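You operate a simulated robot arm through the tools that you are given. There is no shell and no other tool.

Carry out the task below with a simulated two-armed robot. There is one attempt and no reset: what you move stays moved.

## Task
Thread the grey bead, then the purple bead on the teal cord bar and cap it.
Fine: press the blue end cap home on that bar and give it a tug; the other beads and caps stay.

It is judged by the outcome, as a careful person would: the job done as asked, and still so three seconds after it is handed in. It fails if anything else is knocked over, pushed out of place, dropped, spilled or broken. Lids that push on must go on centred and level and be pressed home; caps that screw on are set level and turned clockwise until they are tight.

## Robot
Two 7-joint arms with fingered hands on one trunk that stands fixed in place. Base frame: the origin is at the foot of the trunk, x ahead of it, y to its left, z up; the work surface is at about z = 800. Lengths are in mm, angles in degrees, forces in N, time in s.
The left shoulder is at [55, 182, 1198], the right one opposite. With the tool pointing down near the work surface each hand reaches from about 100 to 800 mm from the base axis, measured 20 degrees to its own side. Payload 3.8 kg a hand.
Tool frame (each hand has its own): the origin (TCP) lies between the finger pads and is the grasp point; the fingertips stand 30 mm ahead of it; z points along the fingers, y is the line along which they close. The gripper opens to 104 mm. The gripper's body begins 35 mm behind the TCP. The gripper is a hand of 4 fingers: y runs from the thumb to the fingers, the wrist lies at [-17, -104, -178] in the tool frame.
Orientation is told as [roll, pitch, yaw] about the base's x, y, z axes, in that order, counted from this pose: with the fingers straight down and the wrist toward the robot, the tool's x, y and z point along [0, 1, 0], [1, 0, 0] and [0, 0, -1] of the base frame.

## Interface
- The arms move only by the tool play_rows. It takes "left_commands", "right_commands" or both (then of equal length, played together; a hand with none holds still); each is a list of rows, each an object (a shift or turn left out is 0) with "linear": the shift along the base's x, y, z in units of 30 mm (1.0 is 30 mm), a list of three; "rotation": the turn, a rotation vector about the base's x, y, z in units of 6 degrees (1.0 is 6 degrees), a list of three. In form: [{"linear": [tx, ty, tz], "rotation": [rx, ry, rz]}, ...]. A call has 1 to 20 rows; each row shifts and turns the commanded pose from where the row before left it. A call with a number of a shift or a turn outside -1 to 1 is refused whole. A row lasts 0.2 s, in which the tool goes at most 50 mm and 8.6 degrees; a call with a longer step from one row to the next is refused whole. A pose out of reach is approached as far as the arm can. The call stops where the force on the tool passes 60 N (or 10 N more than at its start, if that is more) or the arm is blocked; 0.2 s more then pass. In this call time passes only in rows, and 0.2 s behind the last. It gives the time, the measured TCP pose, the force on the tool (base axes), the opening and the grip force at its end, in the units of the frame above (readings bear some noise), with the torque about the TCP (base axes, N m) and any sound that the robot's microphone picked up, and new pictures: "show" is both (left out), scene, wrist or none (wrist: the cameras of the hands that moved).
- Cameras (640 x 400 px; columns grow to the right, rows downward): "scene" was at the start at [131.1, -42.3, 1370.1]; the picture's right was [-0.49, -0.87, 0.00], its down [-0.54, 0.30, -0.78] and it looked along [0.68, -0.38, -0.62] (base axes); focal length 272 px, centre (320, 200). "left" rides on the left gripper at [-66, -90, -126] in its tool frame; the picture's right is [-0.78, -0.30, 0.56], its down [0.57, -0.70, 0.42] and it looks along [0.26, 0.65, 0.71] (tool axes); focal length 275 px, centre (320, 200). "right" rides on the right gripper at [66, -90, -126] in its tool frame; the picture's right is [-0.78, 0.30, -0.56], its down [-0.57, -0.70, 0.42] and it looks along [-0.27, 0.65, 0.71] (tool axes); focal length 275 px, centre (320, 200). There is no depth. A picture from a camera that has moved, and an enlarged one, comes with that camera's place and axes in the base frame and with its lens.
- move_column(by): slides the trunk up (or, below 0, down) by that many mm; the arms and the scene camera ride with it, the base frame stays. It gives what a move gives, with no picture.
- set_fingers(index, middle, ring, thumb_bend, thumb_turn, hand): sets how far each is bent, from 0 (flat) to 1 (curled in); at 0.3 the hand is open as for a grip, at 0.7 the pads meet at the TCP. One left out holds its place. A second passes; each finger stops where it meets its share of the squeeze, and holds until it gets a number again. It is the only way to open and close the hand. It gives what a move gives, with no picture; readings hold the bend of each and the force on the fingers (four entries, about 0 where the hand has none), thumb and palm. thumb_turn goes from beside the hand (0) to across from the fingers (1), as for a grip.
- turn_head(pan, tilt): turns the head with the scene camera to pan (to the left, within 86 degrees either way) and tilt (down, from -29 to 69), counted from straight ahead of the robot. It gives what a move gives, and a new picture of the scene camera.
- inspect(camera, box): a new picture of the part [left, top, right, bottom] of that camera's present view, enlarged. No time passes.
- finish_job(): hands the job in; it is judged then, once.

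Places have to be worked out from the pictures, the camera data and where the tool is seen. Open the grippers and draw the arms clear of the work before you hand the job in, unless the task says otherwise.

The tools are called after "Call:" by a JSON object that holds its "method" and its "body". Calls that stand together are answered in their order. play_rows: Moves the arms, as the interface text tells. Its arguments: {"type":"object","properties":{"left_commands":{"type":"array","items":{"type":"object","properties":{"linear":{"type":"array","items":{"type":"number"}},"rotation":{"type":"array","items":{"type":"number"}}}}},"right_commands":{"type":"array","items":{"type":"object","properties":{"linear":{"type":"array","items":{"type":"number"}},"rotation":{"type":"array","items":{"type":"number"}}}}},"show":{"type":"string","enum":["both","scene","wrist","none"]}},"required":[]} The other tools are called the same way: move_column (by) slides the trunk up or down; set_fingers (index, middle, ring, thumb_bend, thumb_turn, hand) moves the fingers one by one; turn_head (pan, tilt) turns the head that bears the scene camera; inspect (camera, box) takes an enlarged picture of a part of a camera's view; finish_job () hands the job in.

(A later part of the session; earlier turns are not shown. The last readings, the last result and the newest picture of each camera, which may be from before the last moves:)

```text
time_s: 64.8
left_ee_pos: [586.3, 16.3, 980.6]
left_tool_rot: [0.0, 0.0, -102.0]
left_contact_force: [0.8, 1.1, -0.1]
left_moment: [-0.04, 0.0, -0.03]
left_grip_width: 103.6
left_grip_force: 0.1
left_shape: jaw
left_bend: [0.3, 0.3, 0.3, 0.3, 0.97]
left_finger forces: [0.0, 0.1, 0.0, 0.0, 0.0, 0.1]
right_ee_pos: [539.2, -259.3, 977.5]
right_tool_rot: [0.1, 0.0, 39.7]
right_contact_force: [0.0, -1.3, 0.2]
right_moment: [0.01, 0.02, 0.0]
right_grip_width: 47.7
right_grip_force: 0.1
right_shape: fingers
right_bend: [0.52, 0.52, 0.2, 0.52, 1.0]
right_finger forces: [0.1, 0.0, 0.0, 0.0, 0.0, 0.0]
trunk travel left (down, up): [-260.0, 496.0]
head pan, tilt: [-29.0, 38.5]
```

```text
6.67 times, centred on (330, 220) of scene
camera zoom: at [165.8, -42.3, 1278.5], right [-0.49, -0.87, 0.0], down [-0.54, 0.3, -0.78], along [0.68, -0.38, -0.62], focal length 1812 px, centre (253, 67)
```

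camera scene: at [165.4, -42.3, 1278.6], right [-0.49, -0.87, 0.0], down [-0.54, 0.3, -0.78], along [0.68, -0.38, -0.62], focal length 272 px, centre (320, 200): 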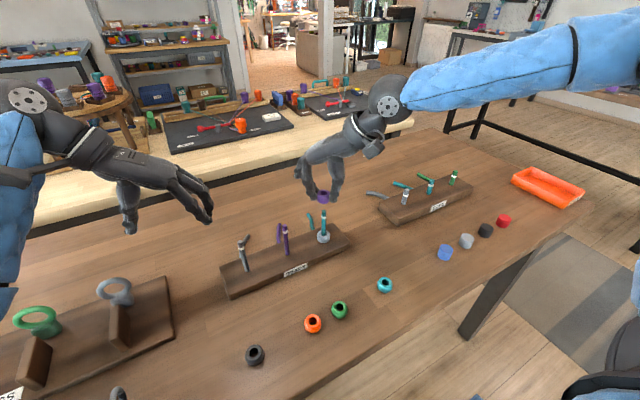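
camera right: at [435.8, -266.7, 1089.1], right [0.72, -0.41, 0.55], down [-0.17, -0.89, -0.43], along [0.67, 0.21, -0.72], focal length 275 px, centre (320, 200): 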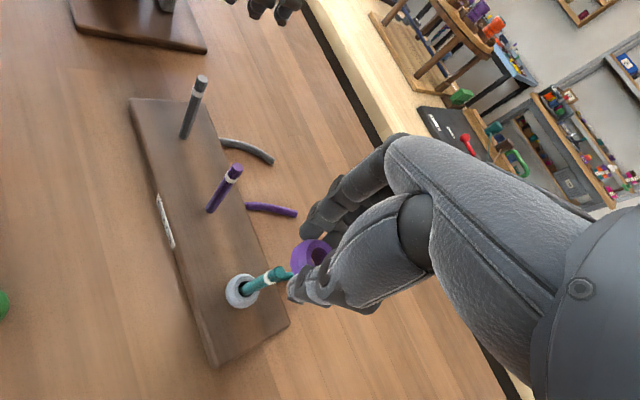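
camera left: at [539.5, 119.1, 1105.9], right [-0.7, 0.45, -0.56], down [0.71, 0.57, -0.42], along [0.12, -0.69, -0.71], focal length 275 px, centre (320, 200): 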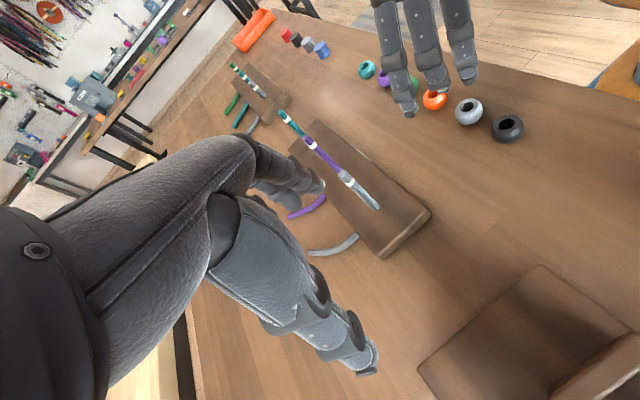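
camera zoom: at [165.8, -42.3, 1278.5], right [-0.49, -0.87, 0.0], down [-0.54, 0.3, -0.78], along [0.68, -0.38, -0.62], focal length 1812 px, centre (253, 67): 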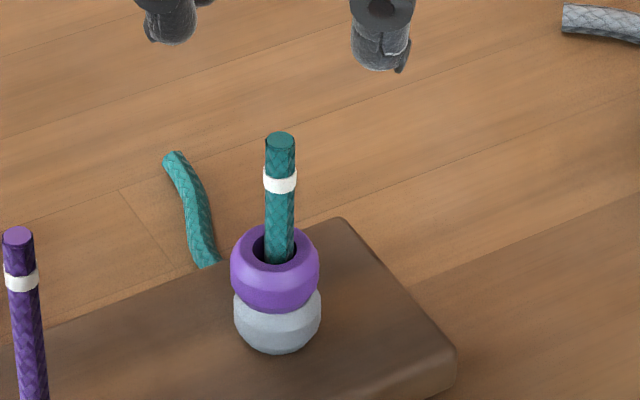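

The blue cap is a closed-top cylinder about 29 mm wide and 20 mm tall at roughly (381,-481). I move the open hand above it.

Call:
{"method": "play_rows", "body": {"right_commands": [{"linear": [-0.5, -0.7, 0]}, {"linear": [-0.5, -0.7, 0]}, {"linear": [-0.5, -0.7, 0]}, {"linear": [-0.5, -0.7, 0]}, {"linear": [-0.5, -0.7, -0.2]}, {"linear": [-0.5, -0.7, -0.4]}, {"linear": [-0.5, -0.7, -0.5]}, {"linear": [-0.5, -0.7, -0.5]}, {"linear": [-0.5, -0.7, -0.5]}, {"linear": [-0.5, -0.7, -0.5]}, {"linear": [-0.2, -0.3, -0.3]}, {"linear": [0, 0, 0]}]}}

```text
time_s: 67.5
left_ee_pos: [586.4, 16.3, 979.1]
left_tool_rot: [-0.1, 0.0, -101.9]
left_contact_force: [0.7, -0.3, 0.1]
left_moment: [-0.01, 0.0, -0.01]
left_grip_width: 103.8
left_grip_force: 0.0
left_shape: jaw
left_bend: [0.3, 0.3, 0.3, 0.3, 0.97]
left_finger forces: [0.0, 0.0, 0.0, 0.0, 0.1, 0.0]
right_ee_pos: [382.7, -478.1, 890.0]
right_tool_rot: [0.1, 0.0, 39.7]
right_contact_force: [0.0, -0.2, -0.6]
right_moment: [0.0, 0.0, -0.03]
right_grip_width: 47.9
right_grip_force: 0.0
right_shape: fingers
right_bend: [0.52, 0.52, 0.2, 0.52, 1.0]
right_finger forces: [0.0, 0.0, 0.0, 0.0, 0.0, 0.1]
trunk travel left (down, up): [-260.0, 496.0]
head pan, tilt: [-29.0, 38.5]
camera scene: at [165.5, -42.3, 1278.5], right [-0.49, -0.87, 0.0], down [-0.54, 0.3, -0.78], along [0.68, -0.38, -0.62], focal length 272 px, centre (320, 200)
camera right: at [273.3, -484.3, 1015.1], right [0.72, -0.41, 0.55], down [-0.18, -0.89, -0.43], along [0.67, 0.21, -0.72], focal length 275 px, centre (320, 200)
```

scene: 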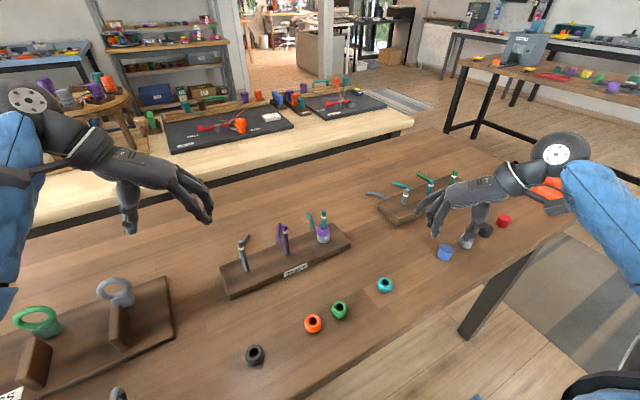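
right: 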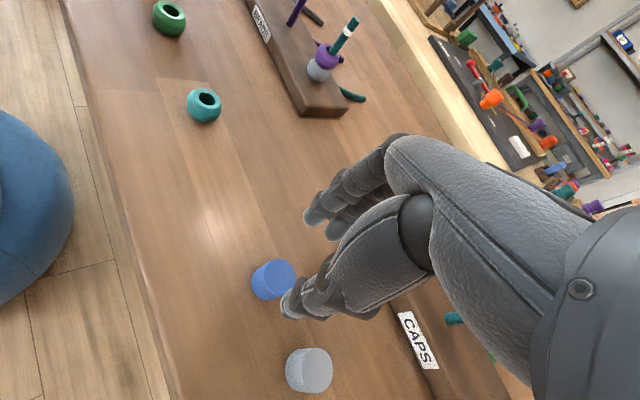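

The hand is above the blue cap; I enlarge to centre precisely.

Call:
{"method": "inspect", "body": {"camera": "right", "box": [220, 230, 340, 330]}}

Call:
{"method": "inspect", "body": {"camera": "scene", "box": [400, 190, 510, 280]}}

Call:
{"method": "inspect", "body": {"camera": "left", "box": [270, 0, 360, 75]}}

```text
4.00 times, centred on (280, 280) of right
camera zoom: at [273.3, -484.3, 1015.1], right [0.72, -0.41, 0.55], down [-0.18, -0.89, -0.43], along [0.67, 0.21, -0.72], focal length 1101 px, centre (480, -120)
```

zoom: 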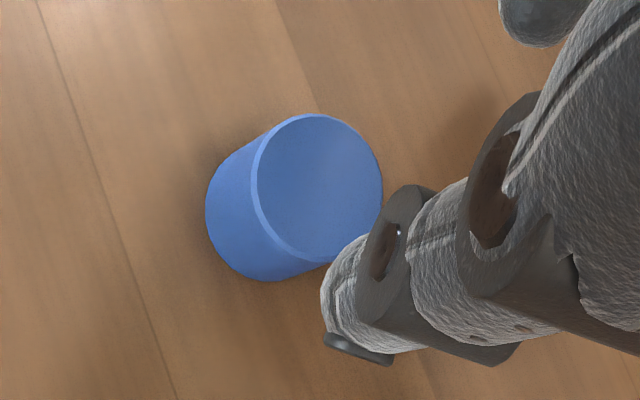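

```text
4.44 times, centred on (455, 235) of scene
camera zoom: at [165.5, -42.3, 1278.5], right [-0.49, -0.87, 0.0], down [-0.54, 0.3, -0.78], along [0.68, -0.38, -0.62], focal length 1208 px, centre (-280, 44)
```

zoom: 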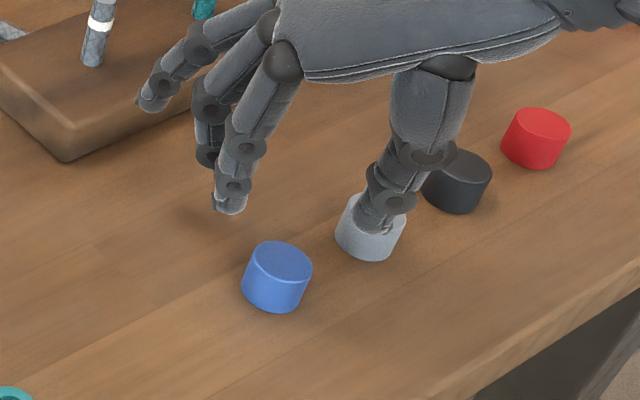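

```text
5.33 times, centred on (315, 38) of left
camera zoom: at [539.6, 119.1, 1106.2], right [-0.7, 0.45, -0.56], down [0.71, 0.57, -0.42], along [0.12, -0.69, -0.71], focal length 1468 px, centre (347, 1067)
```

zoom: 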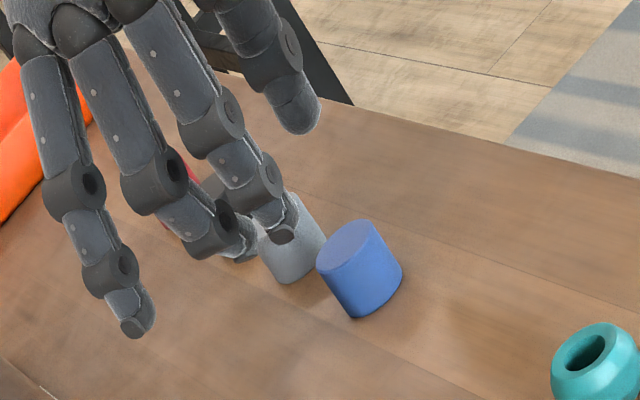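

Cap top centre measures about (382,-479.5), almost exactly under the TCP. I descend with a small y correction to z≈837 in two stages.

Call:
{"method": "play_rows", "body": {"right_commands": [{"linear": [-0.01, -0.04, -0.4]}, {"linear": [0, 0, -0.5]}, {"linear": [0, 0, -0.5]}, {"linear": [0, 0, 0]}], "show": "none"}}

Call:
{"method": "inspect", "body": {"camera": "right", "box": [220, 190, 380, 310]}}

Call:
{"method": "inspect", "body": {"camera": "scene", "box": [400, 200, 490, 280]}}

```text
time_s: 68.5
left_ee_pos: [585.2, 14.8, 979.7]
left_tool_rot: [-0.1, 0.1, -102.0]
left_contact_force: [0.4, 0.7, -0.3]
left_moment: [0.0, 0.01, 0.02]
left_grip_width: 103.9
left_grip_force: 0.0
left_shape: jaw
left_bend: [0.3, 0.3, 0.3, 0.3, 0.97]
left_finger forces: [0.0, 0.0, 0.1, 0.0, 0.0, 0.0]
right_ee_pos: [384.2, -479.8, 845.2]
right_tool_rot: [0.1, 0.1, 39.7]
right_contact_force: [-0.6, 1.1, -0.1]
right_moment: [-0.02, 0.01, -0.04]
right_grip_width: 48.3
right_grip_force: 0.0
right_shape: fingers
right_bend: [0.52, 0.52, 0.2, 0.52, 1.0]
right_finger forces: [0.0, 0.1, 0.1, 0.0, 0.1, 0.0]
trunk travel left (down, up): [-260.0, 496.0]
head pan, tilt: [-29.0, 38.5]
```

```text
3.33 times, centred on (300, 250) of right
camera zoom: at [273.9, -485.3, 971.9], right [0.72, -0.41, 0.55], down [-0.17, -0.89, -0.43], along [0.67, 0.21, -0.72], focal length 918 px, centre (387, 33)
```

zoom: 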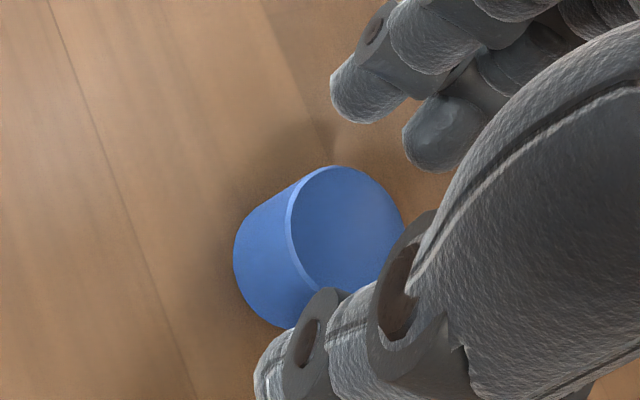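

```text
5.00 times, centred on (445, 240) of scene
camera zoom: at [165.5, -42.3, 1278.5], right [-0.49, -0.87, 0.0], down [-0.54, 0.3, -0.78], along [0.68, -0.38, -0.62], focal length 1359 px, centre (-305, 0)
```

zoom: 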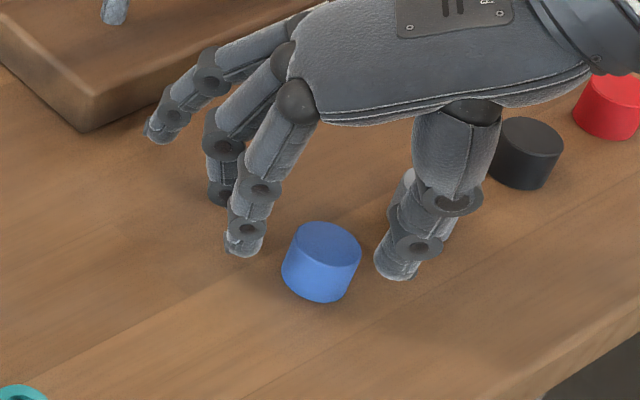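

The cap sits slightly toward the index side; I shift (-1.7,+1.2) mm and go down the last 8 mm, then close.

Call:
{"method": "play_rows", "body": {"right_commands": [{"linear": [-0.055, 0.04, -0.1]}, {"linear": [0, 0, -0.17]}, {"linear": [0, 0, 0]}], "show": "none"}}

Call:
{"method": "set_fingers", "body": {"hand": "right", "index": 0.6, "middle": 0.6, "thumb_bend": 0.6}}

Call:
{"method": "inspect", "body": {"camera": "scene", "box": [400, 200, 490, 280]}}

```text
time_s: 69.2
left_ee_pos: [584.9, 16.7, 980.1]
left_tool_rot: [0.1, 0.0, -102.0]
left_contact_force: [-0.6, -0.5, 0.2]
left_moment: [0.0, -0.03, -0.01]
left_grip_width: 103.6
left_grip_force: 0.0
left_shape: jaw
left_bend: [0.3, 0.3, 0.3, 0.3, 0.97]
left_finger forces: [0.0, 0.1, 0.0, 0.0, 0.0, 0.0]
right_ee_pos: [382.5, -477.6, 838.7]
right_tool_rot: [0.1, 0.1, 39.7]
right_contact_force: [-0.4, -1.3, 0.7]
right_moment: [-0.01, 0.01, -0.03]
right_grip_width: 48.0
right_grip_force: 0.1
right_shape: fingers
right_bend: [0.52, 0.52, 0.2, 0.52, 1.0]
right_finger forces: [0.0, 0.1, 0.0, 0.1, 0.1, 0.0]
trunk travel left (down, up): [-260.0, 496.0]
head pan, tilt: [-29.0, 38.5]
```

```text
time_s: 70.2
left_ee_pos: [584.9, 14.9, 979.2]
left_tool_rot: [0.0, 0.0, -102.1]
left_contact_force: [0.2, -0.7, 0.6]
left_moment: [0.03, 0.01, 0.01]
left_grip_width: 103.7
left_grip_force: 0.0
left_shape: jaw
left_bend: [0.3, 0.3, 0.3, 0.3, 0.97]
left_finger forces: [0.1, 0.0, 0.0, 0.0, 0.0, 0.0]
right_ee_pos: [382.2, -477.2, 838.9]
right_tool_rot: [0.1, 0.1, 39.7]
right_contact_force: [0.4, 0.0, 0.4]
right_moment: [0.02, -0.06, 0.01]
right_grip_width: 28.7
right_grip_force: 0.1
right_shape: fingers
right_bend: [0.6, 0.6, 0.2, 0.6, 1.0]
right_finger forces: [0.0, 0.0, 0.0, 0.0, 0.0, 0.0]
trunk travel left (down, up): [-260.0, 496.0]
head pan, tilt: [-29.0, 38.5]
```

```text
5.00 times, centred on (445, 240) of scene
camera zoom: at [165.5, -42.3, 1278.5], right [-0.49, -0.87, 0.0], down [-0.54, 0.3, -0.78], along [0.68, -0.38, -0.62], focal length 1359 px, centre (-305, 0)
```

zoom: 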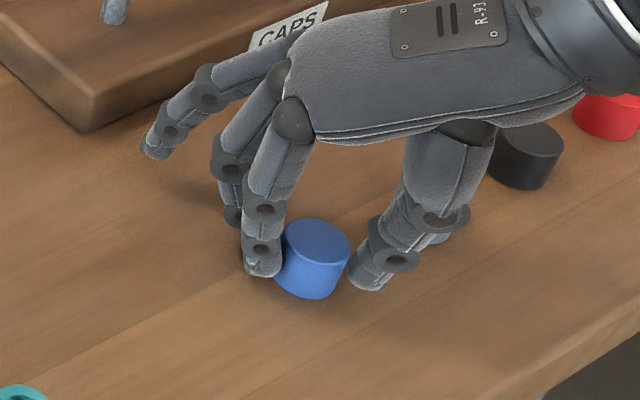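

The digits are almost on the cap. I continue closing to 0.63 and then firm up.

Call:
{"method": "set_fingers", "body": {"hand": "right", "index": 0.63, "middle": 0.63, "thumb_bend": 0.63}}

Call:
{"method": "set_fingers", "body": {"hand": "right", "index": 0.7, "middle": 0.7, "thumb_bend": 0.7}}

Call:
{"method": "inspect", "body": {"camera": "scene", "box": [400, 200, 490, 280]}}

Call:
{"method": "inspect", "body": {"camera": "right", "box": [220, 190, 380, 310]}}

```text
time_s: 71.2
left_ee_pos: [585.8, 15.7, 979.6]
left_tool_rot: [0.0, 0.0, -102.0]
left_contact_force: [-0.2, -0.3, -0.7]
left_moment: [0.02, -0.03, -0.04]
left_grip_width: 103.6
left_grip_force: 0.0
left_shape: jaw
left_bend: [0.3, 0.3, 0.3, 0.3, 0.97]
left_finger forces: [0.1, 0.0, 0.0, 0.0, 0.1, 0.1]
right_ee_pos: [381.2, -477.8, 837.7]
right_tool_rot: [0.2, 0.0, 39.7]
right_contact_force: [-1.5, -0.3, 0.0]
right_moment: [0.0, 0.0, 0.02]
right_grip_width: 25.1
right_grip_force: 1.5
right_shape: fingers
right_bend: [0.62, 0.62, 0.2, 0.61, 1.0]
right_finger forces: [0.9, 0.9, 0.0, 0.0, 1.9, 0.0]
trunk travel left (down, up): [-260.0, 496.0]
head pan, tilt: [-29.0, 38.5]
```

```text
time_s: 72.2
left_ee_pos: [585.9, 15.1, 981.0]
left_tool_rot: [0.0, 0.0, -102.1]
left_contact_force: [-0.2, 0.8, 0.2]
left_moment: [0.04, 0.02, -0.04]
left_grip_width: 103.8
left_grip_force: 0.0
left_shape: jaw
left_bend: [0.3, 0.3, 0.3, 0.3, 0.97]
left_finger forces: [0.0, 0.1, 0.0, 0.1, 0.0, 0.0]
right_ee_pos: [380.4, -476.9, 838.6]
right_tool_rot: [0.0, 0.1, 39.7]
right_contact_force: [-0.5, -0.3, -1.3]
right_moment: [0.0, 0.01, 0.0]
right_grip_width: 22.8
right_grip_force: 8.7
right_shape: fingers
right_bend: [0.64, 0.65, 0.2, 0.61, 1.0]
right_finger forces: [4.2, 5.1, 0.1, 0.0, 8.9, 0.0]
trunk travel left (down, up): [-260.0, 496.0]
head pan, tilt: [-29.0, 38.5]
```

```text
5.00 times, centred on (445, 240) of scene
camera zoom: at [165.5, -42.3, 1278.5], right [-0.49, -0.87, 0.0], down [-0.54, 0.3, -0.78], along [0.68, -0.38, -0.62], focal length 1359 px, centre (-305, 0)
```

zoom: 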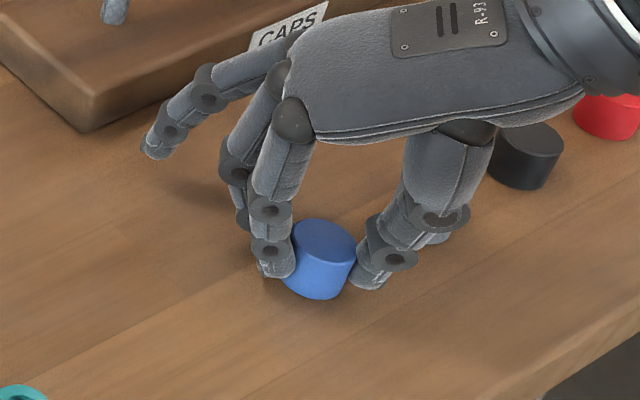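

```text
3.33 times, centred on (300, 250) of right
camera zoom: at [271.8, -483.5, 964.1], right [0.72, -0.41, 0.56], down [-0.17, -0.89, -0.43], along [0.67, 0.21, -0.71], focal length 918 px, centre (387, 33)
```

zoom: 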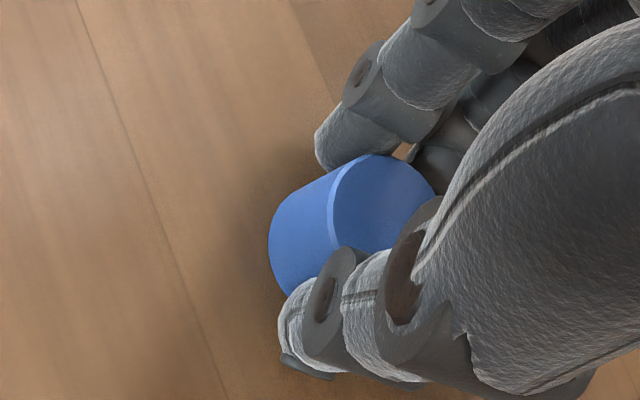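

Grip is 8.9 N and the cap sits in the same place in the grip as the beads did. I lift it and check that it hangs level.

Call:
{"method": "play_rows", "body": {"right_commands": [{"linear": [0, 0, 0.3]}, {"linear": [0, 0, 0.5]}, {"linear": [0, 0, 0.7]}, {"linear": [0, 0, 0.8]}, {"linear": [0, 0, 0.8]}, {"linear": [0, 0, 0.8]}, {"linear": [0, 0, 0.5]}, {"linear": [0, 0, 0]}], "show": "none"}}

Call:
{"method": "inspect", "body": {"camera": "scene", "box": [400, 140, 490, 220]}}

Call:
{"method": "inspect", "body": {"camera": "left", "box": [230, 0, 330, 75]}}

Call:
{"method": "inspect", "body": {"camera": "right", "box": [220, 190, 380, 310]}}

```text
time_s: 74.0
left_ee_pos: [585.1, 17.4, 979.9]
left_tool_rot: [0.0, 0.0, -101.9]
left_contact_force: [0.3, -0.3, 0.4]
left_moment: [-0.02, 0.0, 0.02]
left_grip_width: 103.5
left_grip_force: 0.0
left_shape: jaw
left_bend: [0.3, 0.3, 0.3, 0.3, 0.97]
left_finger forces: [0.0, 0.0, 0.0, 0.0, 0.0, 0.0]
right_ee_pos: [382.3, -477.2, 970.4]
right_tool_rot: [0.1, 0.1, 39.7]
right_contact_force: [-0.1, -0.6, -0.1]
right_moment: [-0.03, 0.02, 0.02]
right_grip_width: 22.9
right_grip_force: 9.4
right_shape: fingers
right_bend: [0.64, 0.65, 0.2, 0.61, 1.0]
right_finger forces: [4.2, 4.9, 0.1, 0.0, 8.9, 0.0]
trunk travel left (down, up): [-260.0, 496.0]
head pan, tilt: [-29.0, 38.5]
```

```text
5.00 times, centred on (445, 180) of scene
camera zoom: at [165.6, -42.4, 1278.5], right [-0.49, -0.87, 0.0], down [-0.54, 0.3, -0.78], along [0.68, -0.38, -0.62], focal length 1359 px, centre (-305, 300)
```

zoom: 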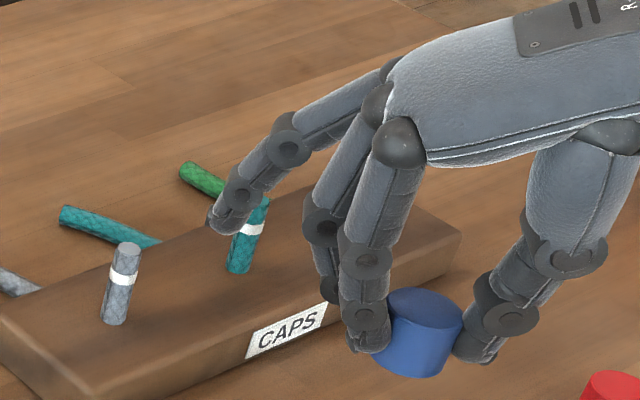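

```text
5.33 times, centred on (280, 38) of left
camera zoom: at [539.6, 119.1, 1106.2], right [-0.7, 0.45, -0.56], down [0.71, 0.57, -0.42], along [0.12, -0.69, -0.71], focal length 1468 px, centre (533, 1067)
```

zoom: 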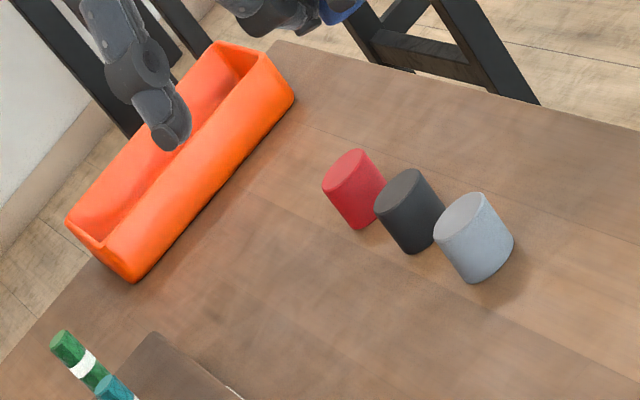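

```text
3.33 times, centred on (300, 250) of right
camera zoom: at [271.7, -483.9, 1095.3], right [0.72, -0.41, 0.55], down [-0.18, -0.89, -0.42], along [0.67, 0.21, -0.72], focal length 918 px, centre (387, 33)
```

zoom: 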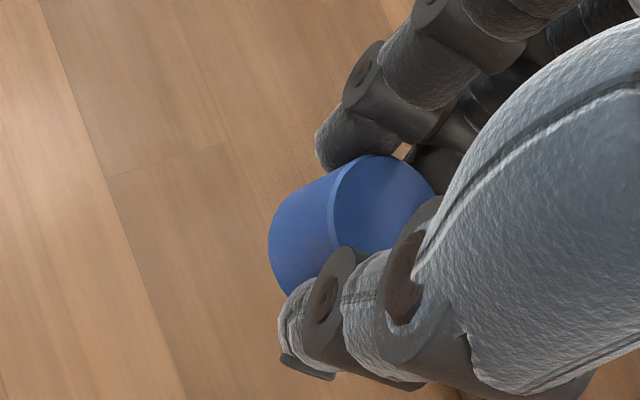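

The cap hangs level in the grip. I carry it back over the teal bar, keeping the height of ~970.

Call:
{"method": "play_rows", "body": {"right_commands": [{"linear": [0.52, 0.72, 0]}, {"linear": [0.52, 0.72, 0]}, {"linear": [0.52, 0.72, 0]}, {"linear": [0.52, 0.72, 0]}, {"linear": [0.52, 0.72, 0]}, {"linear": [0.52, 0.72, 0]}, {"linear": [0.52, 0.72, 0]}, {"linear": [0.52, 0.72, 0]}, {"linear": [0.52, 0.72, 0]}, {"linear": [0.5, 0.72, 0]}, {"linear": [0, 0, 0]}]}}

Call:
{"method": "inspect", "body": {"camera": "scene", "box": [290, 150, 370, 240]}}

Call:
{"method": "inspect", "body": {"camera": "left", "box": [240, 50, 360, 150]}}

```text
time_s: 76.5
left_ee_pos: [585.3, 16.1, 979.4]
left_tool_rot: [0.0, 0.0, -102.0]
left_contact_force: [1.2, -0.1, -0.5]
left_moment: [-0.03, 0.0, -0.02]
left_grip_width: 103.8
left_grip_force: 0.0
left_shape: jaw
left_bend: [0.3, 0.3, 0.3, 0.3, 0.97]
left_finger forces: [0.0, 0.0, 0.1, 0.1, 0.0, 0.0]
right_ee_pos: [535.8, -262.2, 971.4]
right_tool_rot: [0.1, 0.2, 39.7]
right_contact_force: [0.8, 0.1, 0.2]
right_moment: [0.0, 0.0, -0.03]
right_grip_width: 22.3
right_grip_force: 9.1
right_shape: fingers
right_bend: [0.64, 0.65, 0.2, 0.62, 1.0]
right_finger forces: [4.3, 5.1, 0.0, 0.0, 8.8, 0.0]
trunk travel left (down, up): [-260.0, 496.0]
head pan, tilt: [-29.0, 38.5]
camera scene: at [165.4, -42.4, 1278.6], right [-0.49, -0.87, 0.0], down [-0.54, 0.3, -0.78], along [0.68, -0.38, -0.62], focal length 272 px, centre (320, 200)
camera right: at [426.0, -267.7, 1097.0], right [0.72, -0.41, 0.56], down [-0.18, -0.89, -0.43], along [0.67, 0.21, -0.71], focal length 275 px, centre (320, 200)
```

scene: 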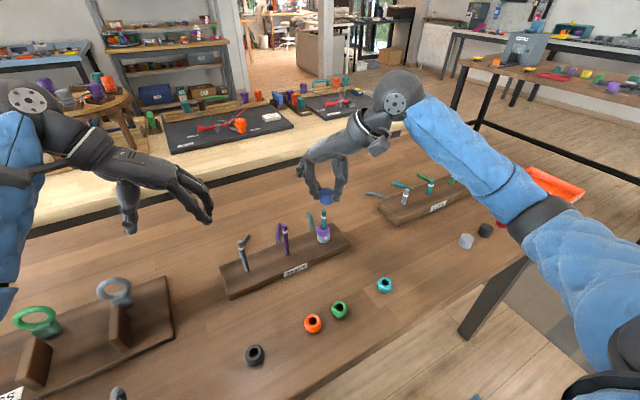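
right: 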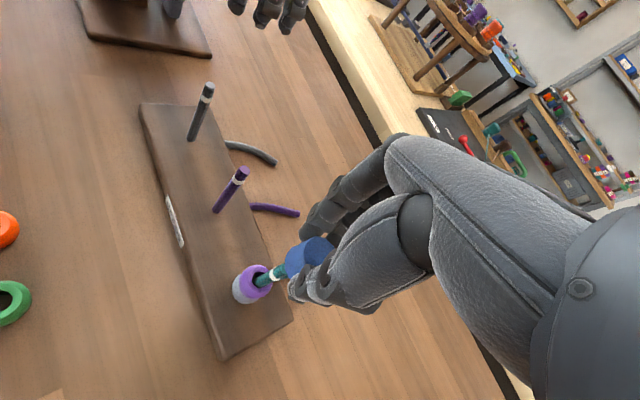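

```text
4.44 times, centred on (330, 195) of scene
camera zoom: at [165.4, -42.4, 1278.6], right [-0.49, -0.87, 0.0], down [-0.54, 0.3, -0.78], along [0.68, -0.38, -0.62], focal length 1208 px, centre (276, 222)
```

zoom: 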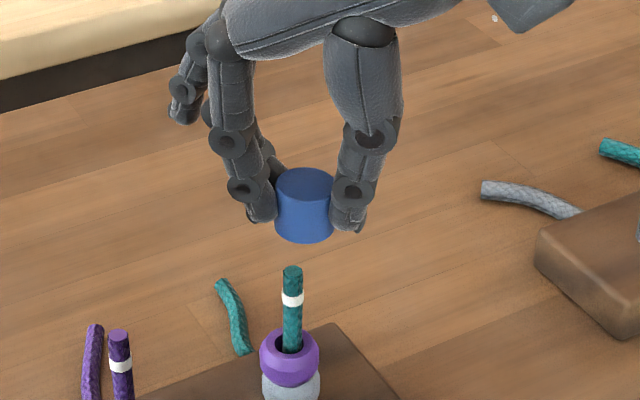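

```text
4.00 times, centred on (300, 100) of left
camera zoom: at [539.5, 119.0, 1106.3], right [-0.7, 0.45, -0.56], down [0.71, 0.57, -0.42], along [0.12, -0.69, -0.71], focal length 1101 px, centre (400, 600)
```

zoom: 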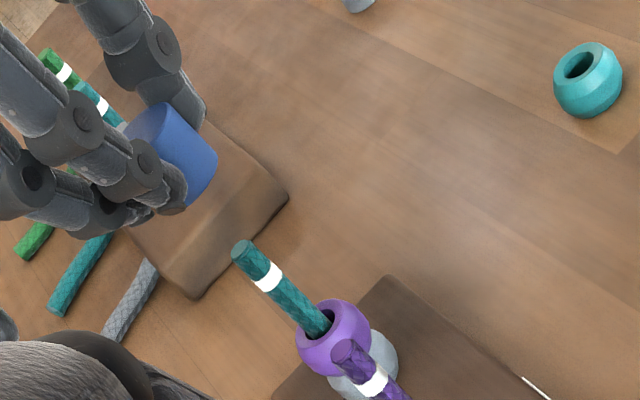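

Measured against the bar, the cap is about 2.7 mm short in x and 3.1 mm in y. I make that shift and lower 14 mm, then look at high zoom.

Call:
{"method": "play_rows", "body": {"right_commands": [{"linear": [0.09, 0.103, -0.2]}, {"linear": [0, 0, -0.27]}, {"linear": [0, 0, 0]}], "show": "none"}}

Call:
{"method": "inspect", "body": {"camera": "scene", "box": [305, 175, 355, 215]}}

Call:
{"method": "inspect", "body": {"camera": "left", "box": [260, 65, 320, 115]}}

Call:
{"method": "inspect", "body": {"camera": "right", "box": [250, 210, 350, 290]}}

```text
time_s: 77.2
left_ee_pos: [585.7, 15.6, 981.3]
left_tool_rot: [-0.1, 0.0, -102.0]
left_contact_force: [0.2, 0.4, -0.3]
left_moment: [0.0, -0.04, 0.02]
left_grip_width: 103.7
left_grip_force: 0.2
left_shape: jaw
left_bend: [0.3, 0.3, 0.3, 0.3, 0.97]
left_finger forces: [0.1, 0.0, 0.0, 0.0, 0.0, 0.0]
right_ee_pos: [540.2, -258.5, 955.8]
right_tool_rot: [0.0, 0.0, 39.7]
right_contact_force: [0.7, -0.3, -0.3]
right_moment: [0.01, -0.02, -0.02]
right_grip_width: 22.4
right_grip_force: 9.0
right_shape: fingers
right_bend: [0.64, 0.65, 0.2, 0.62, 1.0]
right_finger forces: [4.4, 5.1, 0.0, 0.0, 8.7, 0.0]
trunk travel left (down, up): [-260.0, 496.0]
head pan, tilt: [-29.0, 38.5]
```

```text
10.00 times, centred on (330, 195) of scene
camera zoom: at [165.6, -42.2, 1278.5], right [-0.49, -0.87, 0.0], down [-0.54, 0.3, -0.78], along [0.68, -0.38, -0.62], focal length 2718 px, centre (220, 250)
```

zoom: 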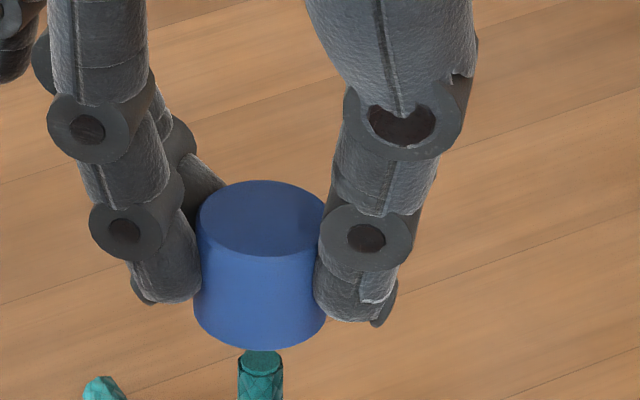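

```text
8.00 times, centred on (290, 90) of left
camera zoom: at [539.6, 119.1, 1106.2], right [-0.7, 0.45, -0.56], down [0.71, 0.57, -0.42], along [0.12, -0.69, -0.71], focal length 2202 px, centre (560, 1080)
```

zoom: 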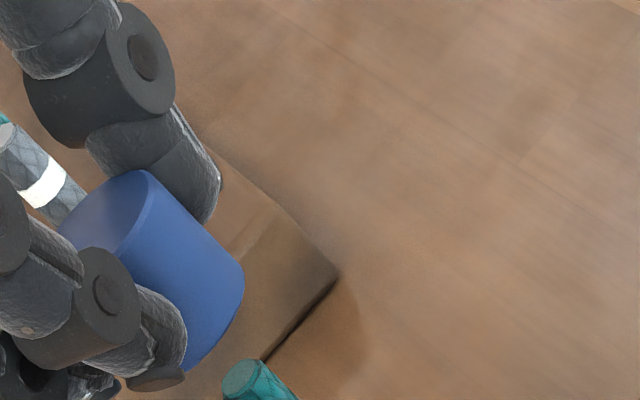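

```text
5.00 times, centred on (300, 250) of right
camera zoom: at [429.8, -264.1, 1082.2], right [0.72, -0.41, 0.56], down [-0.17, -0.89, -0.43], along [0.67, 0.21, -0.71], focal length 1376 px, centre (420, -50)
```

zoom: 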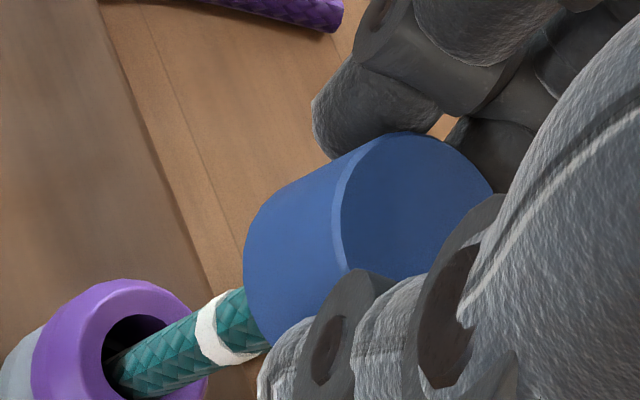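

Cap and bar axes agree within ~0.4 mm in both views, with about 11 mm gap. I lower 9 mm, then look at force.

Call:
{"method": "play_rows", "body": {"right_commands": [{"linear": [0.005, -0.01, -0.1]}, {"linear": [0, 0, -0.1]}, {"linear": [0, 0, -0.1]}, {"linear": [0, 0, 0]}], "show": "none"}}

Call:
{"method": "inspect", "body": {"camera": "scene", "box": [305, 180, 355, 220]}}

Call:
{"method": "inspect", "body": {"camera": "left", "box": [265, 70, 325, 120]}}

```text
time_s: 78.2
left_ee_pos: [586.0, 16.7, 980.4]
left_tool_rot: [-0.1, 0.1, -102.1]
left_contact_force: [-0.3, -0.5, 0.3]
left_moment: [0.02, -0.02, 0.02]
left_grip_width: 103.7
left_grip_force: 0.0
left_shape: jaw
left_bend: [0.3, 0.3, 0.3, 0.3, 0.97]
left_finger forces: [0.0, 0.0, 0.0, 0.0, 0.1, 0.0]
right_ee_pos: [540.4, -259.7, 947.4]
right_tool_rot: [0.1, 0.1, 39.6]
right_contact_force: [0.9, 0.7, -0.2]
right_moment: [0.0, 0.03, -0.03]
right_grip_width: 22.4
right_grip_force: 9.1
right_shape: fingers
right_bend: [0.64, 0.65, 0.2, 0.62, 1.0]
right_finger forces: [4.4, 5.0, 0.1, 0.0, 8.8, 0.1]
trunk travel left (down, up): [-260.0, 496.0]
head pan, tilt: [-29.0, 38.5]
```

```text
10.00 times, centred on (330, 200) of scene
camera zoom: at [165.6, -42.3, 1278.5], right [-0.49, -0.87, 0.0], down [-0.54, 0.3, -0.78], along [0.68, -0.38, -0.62], focal length 2718 px, centre (220, 200)
```

zoom: 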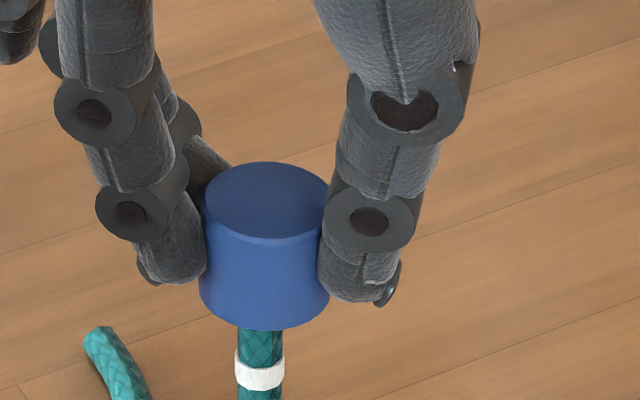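

```text
8.00 times, centred on (295, 95) of left
camera zoom: at [539.6, 119.1, 1106.2], right [-0.7, 0.45, -0.56], down [0.71, 0.57, -0.42], along [0.12, -0.69, -0.71], focal length 2202 px, centre (520, 1040)
```

zoom: 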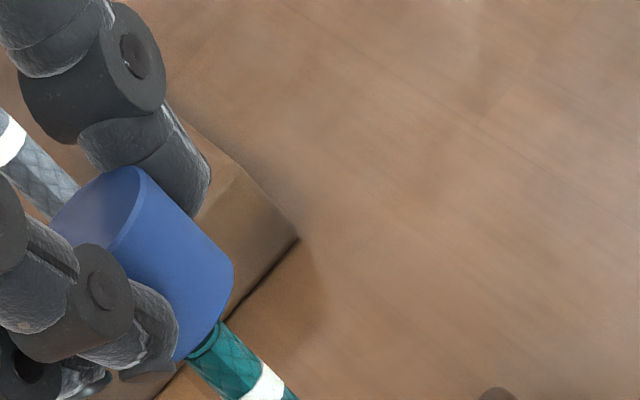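

Alignment holds (≤0.4 mm). I nudge y by +0.4 mm and lower 4 mm onto the bar tip, reading the force.

Call:
{"method": "play_rows", "body": {"right_commands": [{"linear": [0, 0.013, -0.03]}, {"linear": [0, 0, -0.05]}, {"linear": [0, 0, -0.05]}, {"linear": [0, 0, 0]}], "show": "none"}}

Call:
{"method": "play_rows", "body": {"right_commands": [{"linear": [0, 0, -0.05]}, {"linear": [0, 0, -0.05]}, {"linear": [0, 0, 0]}], "show": "none"}}

Call:
{"method": "inspect", "body": {"camera": "scene", "box": [305, 185, 355, 225]}}

Call:
{"method": "inspect", "body": {"camera": "left", "box": [265, 75, 325, 125]}}

```text
time_s: 79.2
left_ee_pos: [585.7, 16.4, 979.6]
left_tool_rot: [0.0, 0.0, -101.9]
left_contact_force: [0.1, 0.0, 0.2]
left_moment: [-0.01, -0.03, -0.01]
left_grip_width: 103.5
left_grip_force: 0.1
left_shape: jaw
left_bend: [0.3, 0.3, 0.3, 0.3, 0.97]
left_finger forces: [0.0, 0.0, 0.0, 0.0, 0.1, 0.0]
right_ee_pos: [539.8, -258.6, 942.6]
right_tool_rot: [0.1, 0.0, 39.7]
right_contact_force: [0.6, 0.0, 0.0]
right_moment: [0.0, -0.01, -0.01]
right_grip_width: 22.4
right_grip_force: 9.6
right_shape: fingers
right_bend: [0.64, 0.65, 0.2, 0.62, 1.0]
right_finger forces: [4.4, 5.2, 0.0, 0.1, 8.8, 0.0]
trunk travel left (down, up): [-260.0, 496.0]
head pan, tilt: [-29.0, 38.5]
```

```text
time_s: 80.0
left_ee_pos: [586.3, 16.3, 979.8]
left_tool_rot: [0.0, 0.0, -102.0]
left_contact_force: [0.4, -0.9, 0.3]
left_moment: [0.02, -0.01, -0.03]
left_grip_width: 103.6
left_grip_force: 0.1
left_shape: jaw
left_bend: [0.3, 0.3, 0.3, 0.3, 0.97]
left_finger forces: [0.0, 0.1, 0.0, 0.1, 0.0, 0.0]
right_ee_pos: [540.0, -258.6, 940.3]
right_tool_rot: [0.1, 0.1, 39.7]
right_contact_force: [0.5, -0.1, 0.2]
right_moment: [-0.03, -0.01, 0.02]
right_grip_width: 22.4
right_grip_force: 8.7
right_shape: fingers
right_bend: [0.64, 0.65, 0.2, 0.62, 1.0]
right_finger forces: [4.4, 5.2, 0.1, 0.0, 8.8, 0.0]
trunk travel left (down, up): [-260.0, 496.0]
head pan, tilt: [-29.0, 38.5]
```

```text
10.00 times, centred on (330, 205) of scene
camera zoom: at [165.6, -42.3, 1278.5], right [-0.49, -0.87, 0.0], down [-0.54, 0.3, -0.78], along [0.68, -0.38, -0.62], focal length 2718 px, centre (220, 150)
```

zoom: 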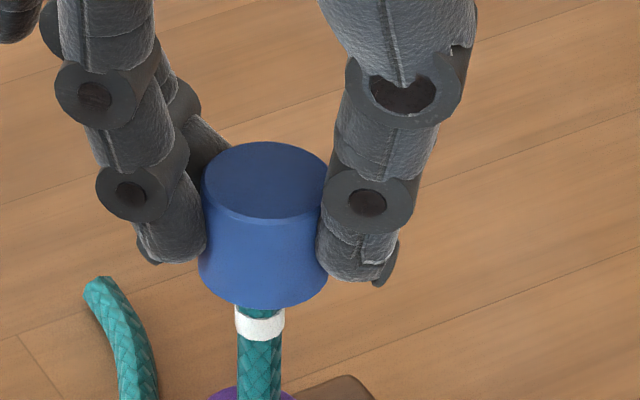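

```text
8.00 times, centred on (295, 100) of left
camera zoom: at [539.6, 119.1, 1106.2], right [-0.7, 0.45, -0.56], down [0.71, 0.57, -0.42], along [0.12, -0.69, -0.71], focal length 2202 px, centre (520, 1000)
```

zoom: 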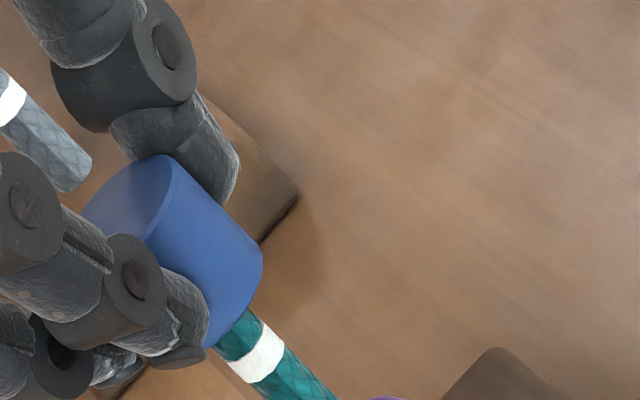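

No contact force while the cap's rim is below the bar tip level, so the tip is entering the cap. I keep lowering in small steps, watching the force.

Call:
{"method": "play_rows", "body": {"right_commands": [{"linear": [0, 0, -0.06]}, {"linear": [0, 0, -0.06]}, {"linear": [0, 0, 0]}], "show": "none"}}

Call:
{"method": "play_rows", "body": {"right_commands": [{"linear": [0, 0, -0.06]}, {"linear": [0, 0, -0.06]}, {"linear": [0, 0, 0]}], "show": "none"}}

Call:
{"method": "inspect", "body": {"camera": "scene", "box": [305, 185, 355, 225]}}

Call:
{"method": "inspect", "body": {"camera": "left", "box": [265, 75, 325, 125]}}

```text
time_s: 80.8
left_ee_pos: [586.3, 16.6, 979.7]
left_tool_rot: [0.1, 0.1, -102.0]
left_contact_force: [0.3, -0.9, 0.4]
left_moment: [-0.01, 0.0, -0.02]
left_grip_width: 103.5
left_grip_force: 0.0
left_shape: jaw
left_bend: [0.3, 0.3, 0.3, 0.3, 0.97]
left_finger forces: [0.1, 0.0, 0.0, 0.0, 0.0, 0.0]
right_ee_pos: [540.5, -259.2, 937.1]
right_tool_rot: [0.1, 0.1, 39.8]
right_contact_force: [-0.1, 0.3, 0.3]
right_moment: [0.02, -0.02, -0.02]
right_grip_width: 22.5
right_grip_force: 9.1
right_shape: fingers
right_bend: [0.64, 0.65, 0.2, 0.62, 1.0]
right_finger forces: [4.5, 5.1, 0.1, 0.0, 8.8, 0.0]
trunk travel left (down, up): [-260.0, 496.0]
head pan, tilt: [-29.0, 38.5]
```

```text
time_s: 81.7
left_ee_pos: [585.1, 15.8, 980.3]
left_tool_rot: [0.0, -0.1, -101.9]
left_contact_force: [0.5, -0.9, 0.4]
left_moment: [0.01, -0.01, -0.01]
left_grip_width: 103.8
left_grip_force: 0.0
left_shape: jaw
left_bend: [0.3, 0.3, 0.3, 0.3, 0.97]
left_finger forces: [0.0, 0.0, 0.0, 0.0, 0.0, 0.0]
right_ee_pos: [540.5, -260.1, 933.3]
right_tool_rot: [0.1, 0.2, 39.7]
right_contact_force: [0.5, 1.0, 0.2]
right_moment: [-0.03, -0.02, 0.06]
right_grip_width: 22.6
right_grip_force: 8.6
right_shape: fingers
right_bend: [0.64, 0.65, 0.2, 0.62, 1.0]
right_finger forces: [4.4, 5.1, 0.0, 0.1, 8.8, 0.1]
trunk travel left (down, up): [-260.0, 496.0]
head pan, tilt: [-29.0, 38.5]
```

```text
10.00 times, centred on (330, 205) of scene
camera zoom: at [165.6, -42.3, 1278.5], right [-0.49, -0.87, 0.0], down [-0.54, 0.3, -0.78], along [0.68, -0.38, -0.62], focal length 2718 px, centre (220, 150)
```

zoom: 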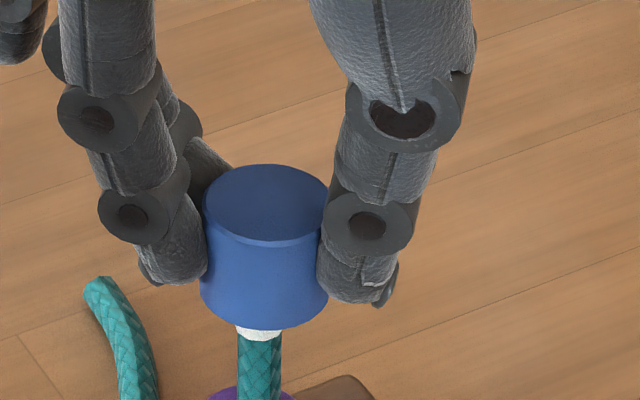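

```text
8.00 times, centred on (295, 100) of left
camera zoom: at [539.6, 119.1, 1106.2], right [-0.7, 0.45, -0.56], down [0.71, 0.57, -0.42], along [0.12, -0.69, -0.71], focal length 2202 px, centre (520, 1000)
```

zoom: 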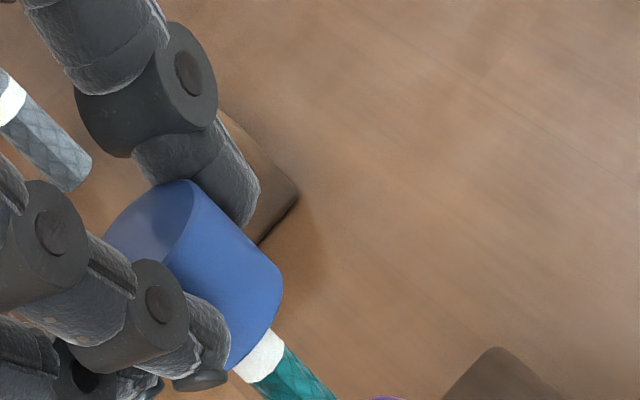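

Still free: the cap now covers the bar tip by ~11 mm and reaches the white band. I continue in 2 mm steps.

Call:
{"method": "play_rows", "body": {"right_commands": [{"linear": [0, 0, -0.06]}, {"linear": [0, 0, 0]}], "show": "none"}}

Call:
{"method": "play_rows", "body": {"right_commands": [{"linear": [0, 0, -0.06]}, {"linear": [0, 0, 0]}], "show": "none"}}

Call:
{"method": "play_rows", "body": {"right_commands": [{"linear": [0, 0, -0.06]}, {"linear": [0, 0, 0]}], "show": "none"}}

Call:
{"method": "inspect", "body": {"camera": "scene", "box": [305, 185, 355, 225]}}

```text
time_s: 82.2
left_ee_pos: [585.4, 17.5, 978.6]
left_tool_rot: [0.1, 0.0, -102.0]
left_contact_force: [-0.5, 0.4, -0.2]
left_moment: [0.01, 0.03, 0.04]
left_grip_width: 103.4
left_grip_force: 0.1
left_shape: jaw
left_bend: [0.3, 0.3, 0.3, 0.3, 0.97]
left_finger forces: [0.0, 0.0, 0.0, 0.1, 0.0, 0.1]
right_ee_pos: [540.1, -259.0, 930.9]
right_tool_rot: [0.2, 0.0, 39.7]
right_contact_force: [0.1, 0.6, 0.5]
right_moment: [-0.01, -0.02, 0.0]
right_grip_width: 22.5
right_grip_force: 9.0
right_shape: fingers
right_bend: [0.64, 0.65, 0.2, 0.62, 1.0]
right_finger forces: [4.5, 5.1, 0.0, 0.0, 8.8, 0.1]
trunk travel left (down, up): [-260.0, 496.0]
head pan, tilt: [-29.0, 38.5]
```

```text
time_s: 82.8
left_ee_pos: [585.0, 16.9, 980.4]
left_tool_rot: [0.0, -0.1, -101.9]
left_contact_force: [0.0, -0.6, -0.8]
left_moment: [0.02, 0.03, 0.03]
left_grip_width: 103.5
left_grip_force: 0.2
left_shape: jaw
left_bend: [0.3, 0.3, 0.3, 0.3, 0.97]
left_finger forces: [0.0, 0.1, 0.0, 0.0, 0.0, 0.0]
right_ee_pos: [539.1, -260.2, 929.9]
right_tool_rot: [0.2, 0.0, 39.7]
right_contact_force: [-0.5, 0.3, 2.6]
right_moment: [0.01, -0.01, 0.03]
right_grip_width: 22.0
right_grip_force: 10.0
right_shape: fingers
right_bend: [0.64, 0.65, 0.2, 0.62, 1.0]
right_finger forces: [4.7, 5.3, 0.1, 0.1, 9.2, 0.0]
trunk travel left (down, up): [-260.0, 496.0]
head pan, tilt: [-29.0, 38.5]
```

```text
time_s: 83.5
left_ee_pos: [586.0, 16.6, 980.3]
left_tool_rot: [0.0, 0.1, -102.0]
left_contact_force: [0.8, 0.2, -0.4]
left_moment: [0.03, -0.02, 0.0]
left_grip_width: 103.7
left_grip_force: 0.1
left_shape: jaw
left_bend: [0.3, 0.3, 0.3, 0.3, 0.97]
left_finger forces: [0.0, 0.0, 0.0, 0.1, 0.0, 0.0]
right_ee_pos: [539.4, -260.8, 926.9]
right_tool_rot: [0.1, 0.0, 39.7]
right_contact_force: [0.3, -0.5, 0.4]
right_moment: [0.03, 0.01, -0.02]
right_grip_width: 22.3
right_grip_force: 10.0
right_shape: fingers
right_bend: [0.64, 0.65, 0.2, 0.62, 1.0]
right_finger forces: [4.7, 5.3, 0.1, 0.1, 9.2, 0.0]
trunk travel left (down, up): [-260.0, 496.0]
head pan, tilt: [-29.0, 38.5]
```

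```text
10.00 times, centred on (330, 205) of scene
camera zoom: at [165.4, -42.2, 1278.5], right [-0.49, -0.87, 0.0], down [-0.54, 0.3, -0.78], along [0.68, -0.38, -0.62], focal length 2718 px, centre (220, 150)
```

zoom: 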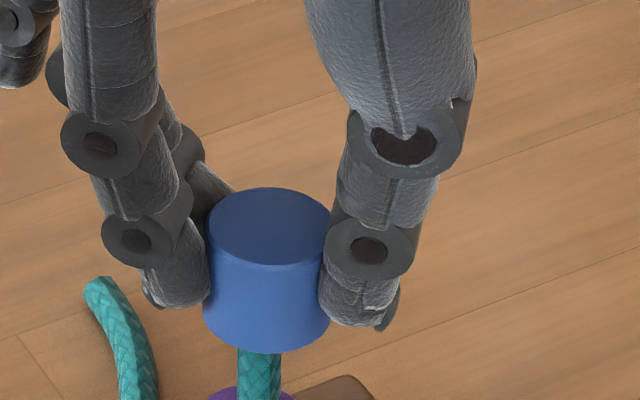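

A brief 2.6 N resistance appeared, then the cap moved on to cover the white band. I press a little further in 1.5–2 mm steps.

Call:
{"method": "play_rows", "body": {"right_commands": [{"linear": [0, 0, -0.06]}, {"linear": [0, 0, 0]}], "show": "none"}}

Call:
{"method": "play_rows", "body": {"right_commands": [{"linear": [0, 0, -0.06]}, {"linear": [0, 0, 0]}], "show": "none"}}

Call:
{"method": "inspect", "body": {"camera": "scene", "box": [305, 185, 355, 225]}}

Call:
{"method": "inspect", "body": {"camera": "left", "box": [265, 75, 325, 125]}}

```text
time_s: 84.0
left_ee_pos: [585.9, 16.0, 980.1]
left_tool_rot: [0.0, -0.1, -101.9]
left_contact_force: [-0.1, -0.8, -0.4]
left_moment: [0.0, 0.01, 0.01]
left_grip_width: 103.7
left_grip_force: 0.0
left_shape: jaw
left_bend: [0.3, 0.3, 0.3, 0.3, 0.97]
left_finger forces: [0.0, 0.0, 0.0, 0.1, 0.0, 0.0]
right_ee_pos: [539.8, -260.7, 924.9]
right_tool_rot: [0.1, 0.1, 39.7]
right_contact_force: [-0.3, 0.2, 0.4]
right_moment: [-0.02, 0.02, -0.01]
right_grip_width: 22.4
right_grip_force: 9.7
right_shape: fingers
right_bend: [0.64, 0.65, 0.2, 0.62, 1.0]
right_finger forces: [4.7, 5.2, 0.0, 0.0, 9.2, 0.1]
trunk travel left (down, up): [-260.0, 496.0]
head pan, tilt: [-29.0, 38.5]
```

```text
time_s: 84.7
left_ee_pos: [585.7, 17.2, 979.8]
left_tool_rot: [0.0, 0.0, -102.0]
left_contact_force: [0.1, 0.1, 0.7]
left_moment: [0.04, -0.02, -0.01]
left_grip_width: 103.8
left_grip_force: 0.0
left_shape: jaw
left_bend: [0.3, 0.3, 0.3, 0.3, 0.97]
left_finger forces: [0.0, 0.1, 0.1, 0.1, 0.1, 0.0]
right_ee_pos: [540.1, -259.0, 923.6]
right_tool_rot: [0.3, 0.1, 39.8]
right_contact_force: [-1.0, 3.4, -2.6]
right_moment: [0.07, 0.01, 0.0]
right_grip_width: 22.5
right_grip_force: 9.6
right_shape: fingers
right_bend: [0.64, 0.65, 0.2, 0.63, 1.0]
right_finger forces: [5.8, 5.3, 0.0, 0.1, 8.0, 0.0]
trunk travel left (down, up): [-260.0, 496.0]
head pan, tilt: [-29.0, 38.5]
```

```text
10.00 times, centred on (330, 205) of scene
camera zoom: at [165.7, -41.8, 1278.5], right [-0.49, -0.87, 0.0], down [-0.54, 0.3, -0.78], along [0.68, -0.38, -0.62], focal length 2718 px, centre (220, 150)
```

zoom: 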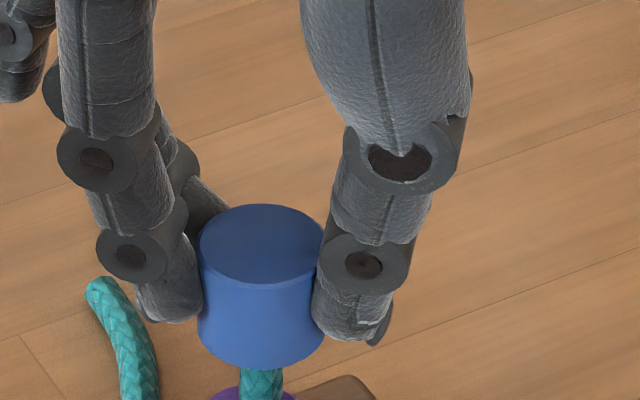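

```text
8.00 times, centred on (295, 100) of left
camera zoom: at [539.7, 119.6, 1106.0], right [-0.7, 0.45, -0.56], down [0.71, 0.57, -0.42], along [0.12, -0.69, -0.71], focal length 2202 px, centre (520, 1000)
```

zoom: 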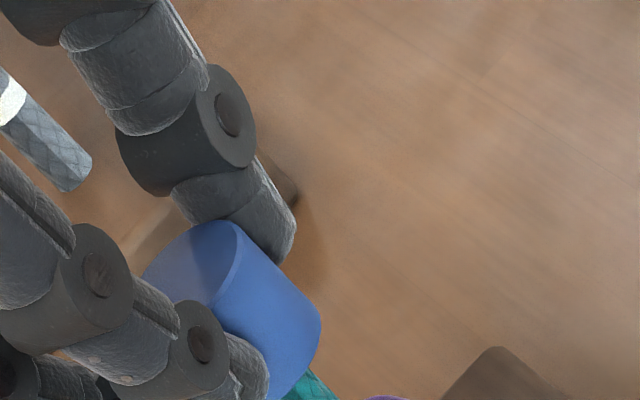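

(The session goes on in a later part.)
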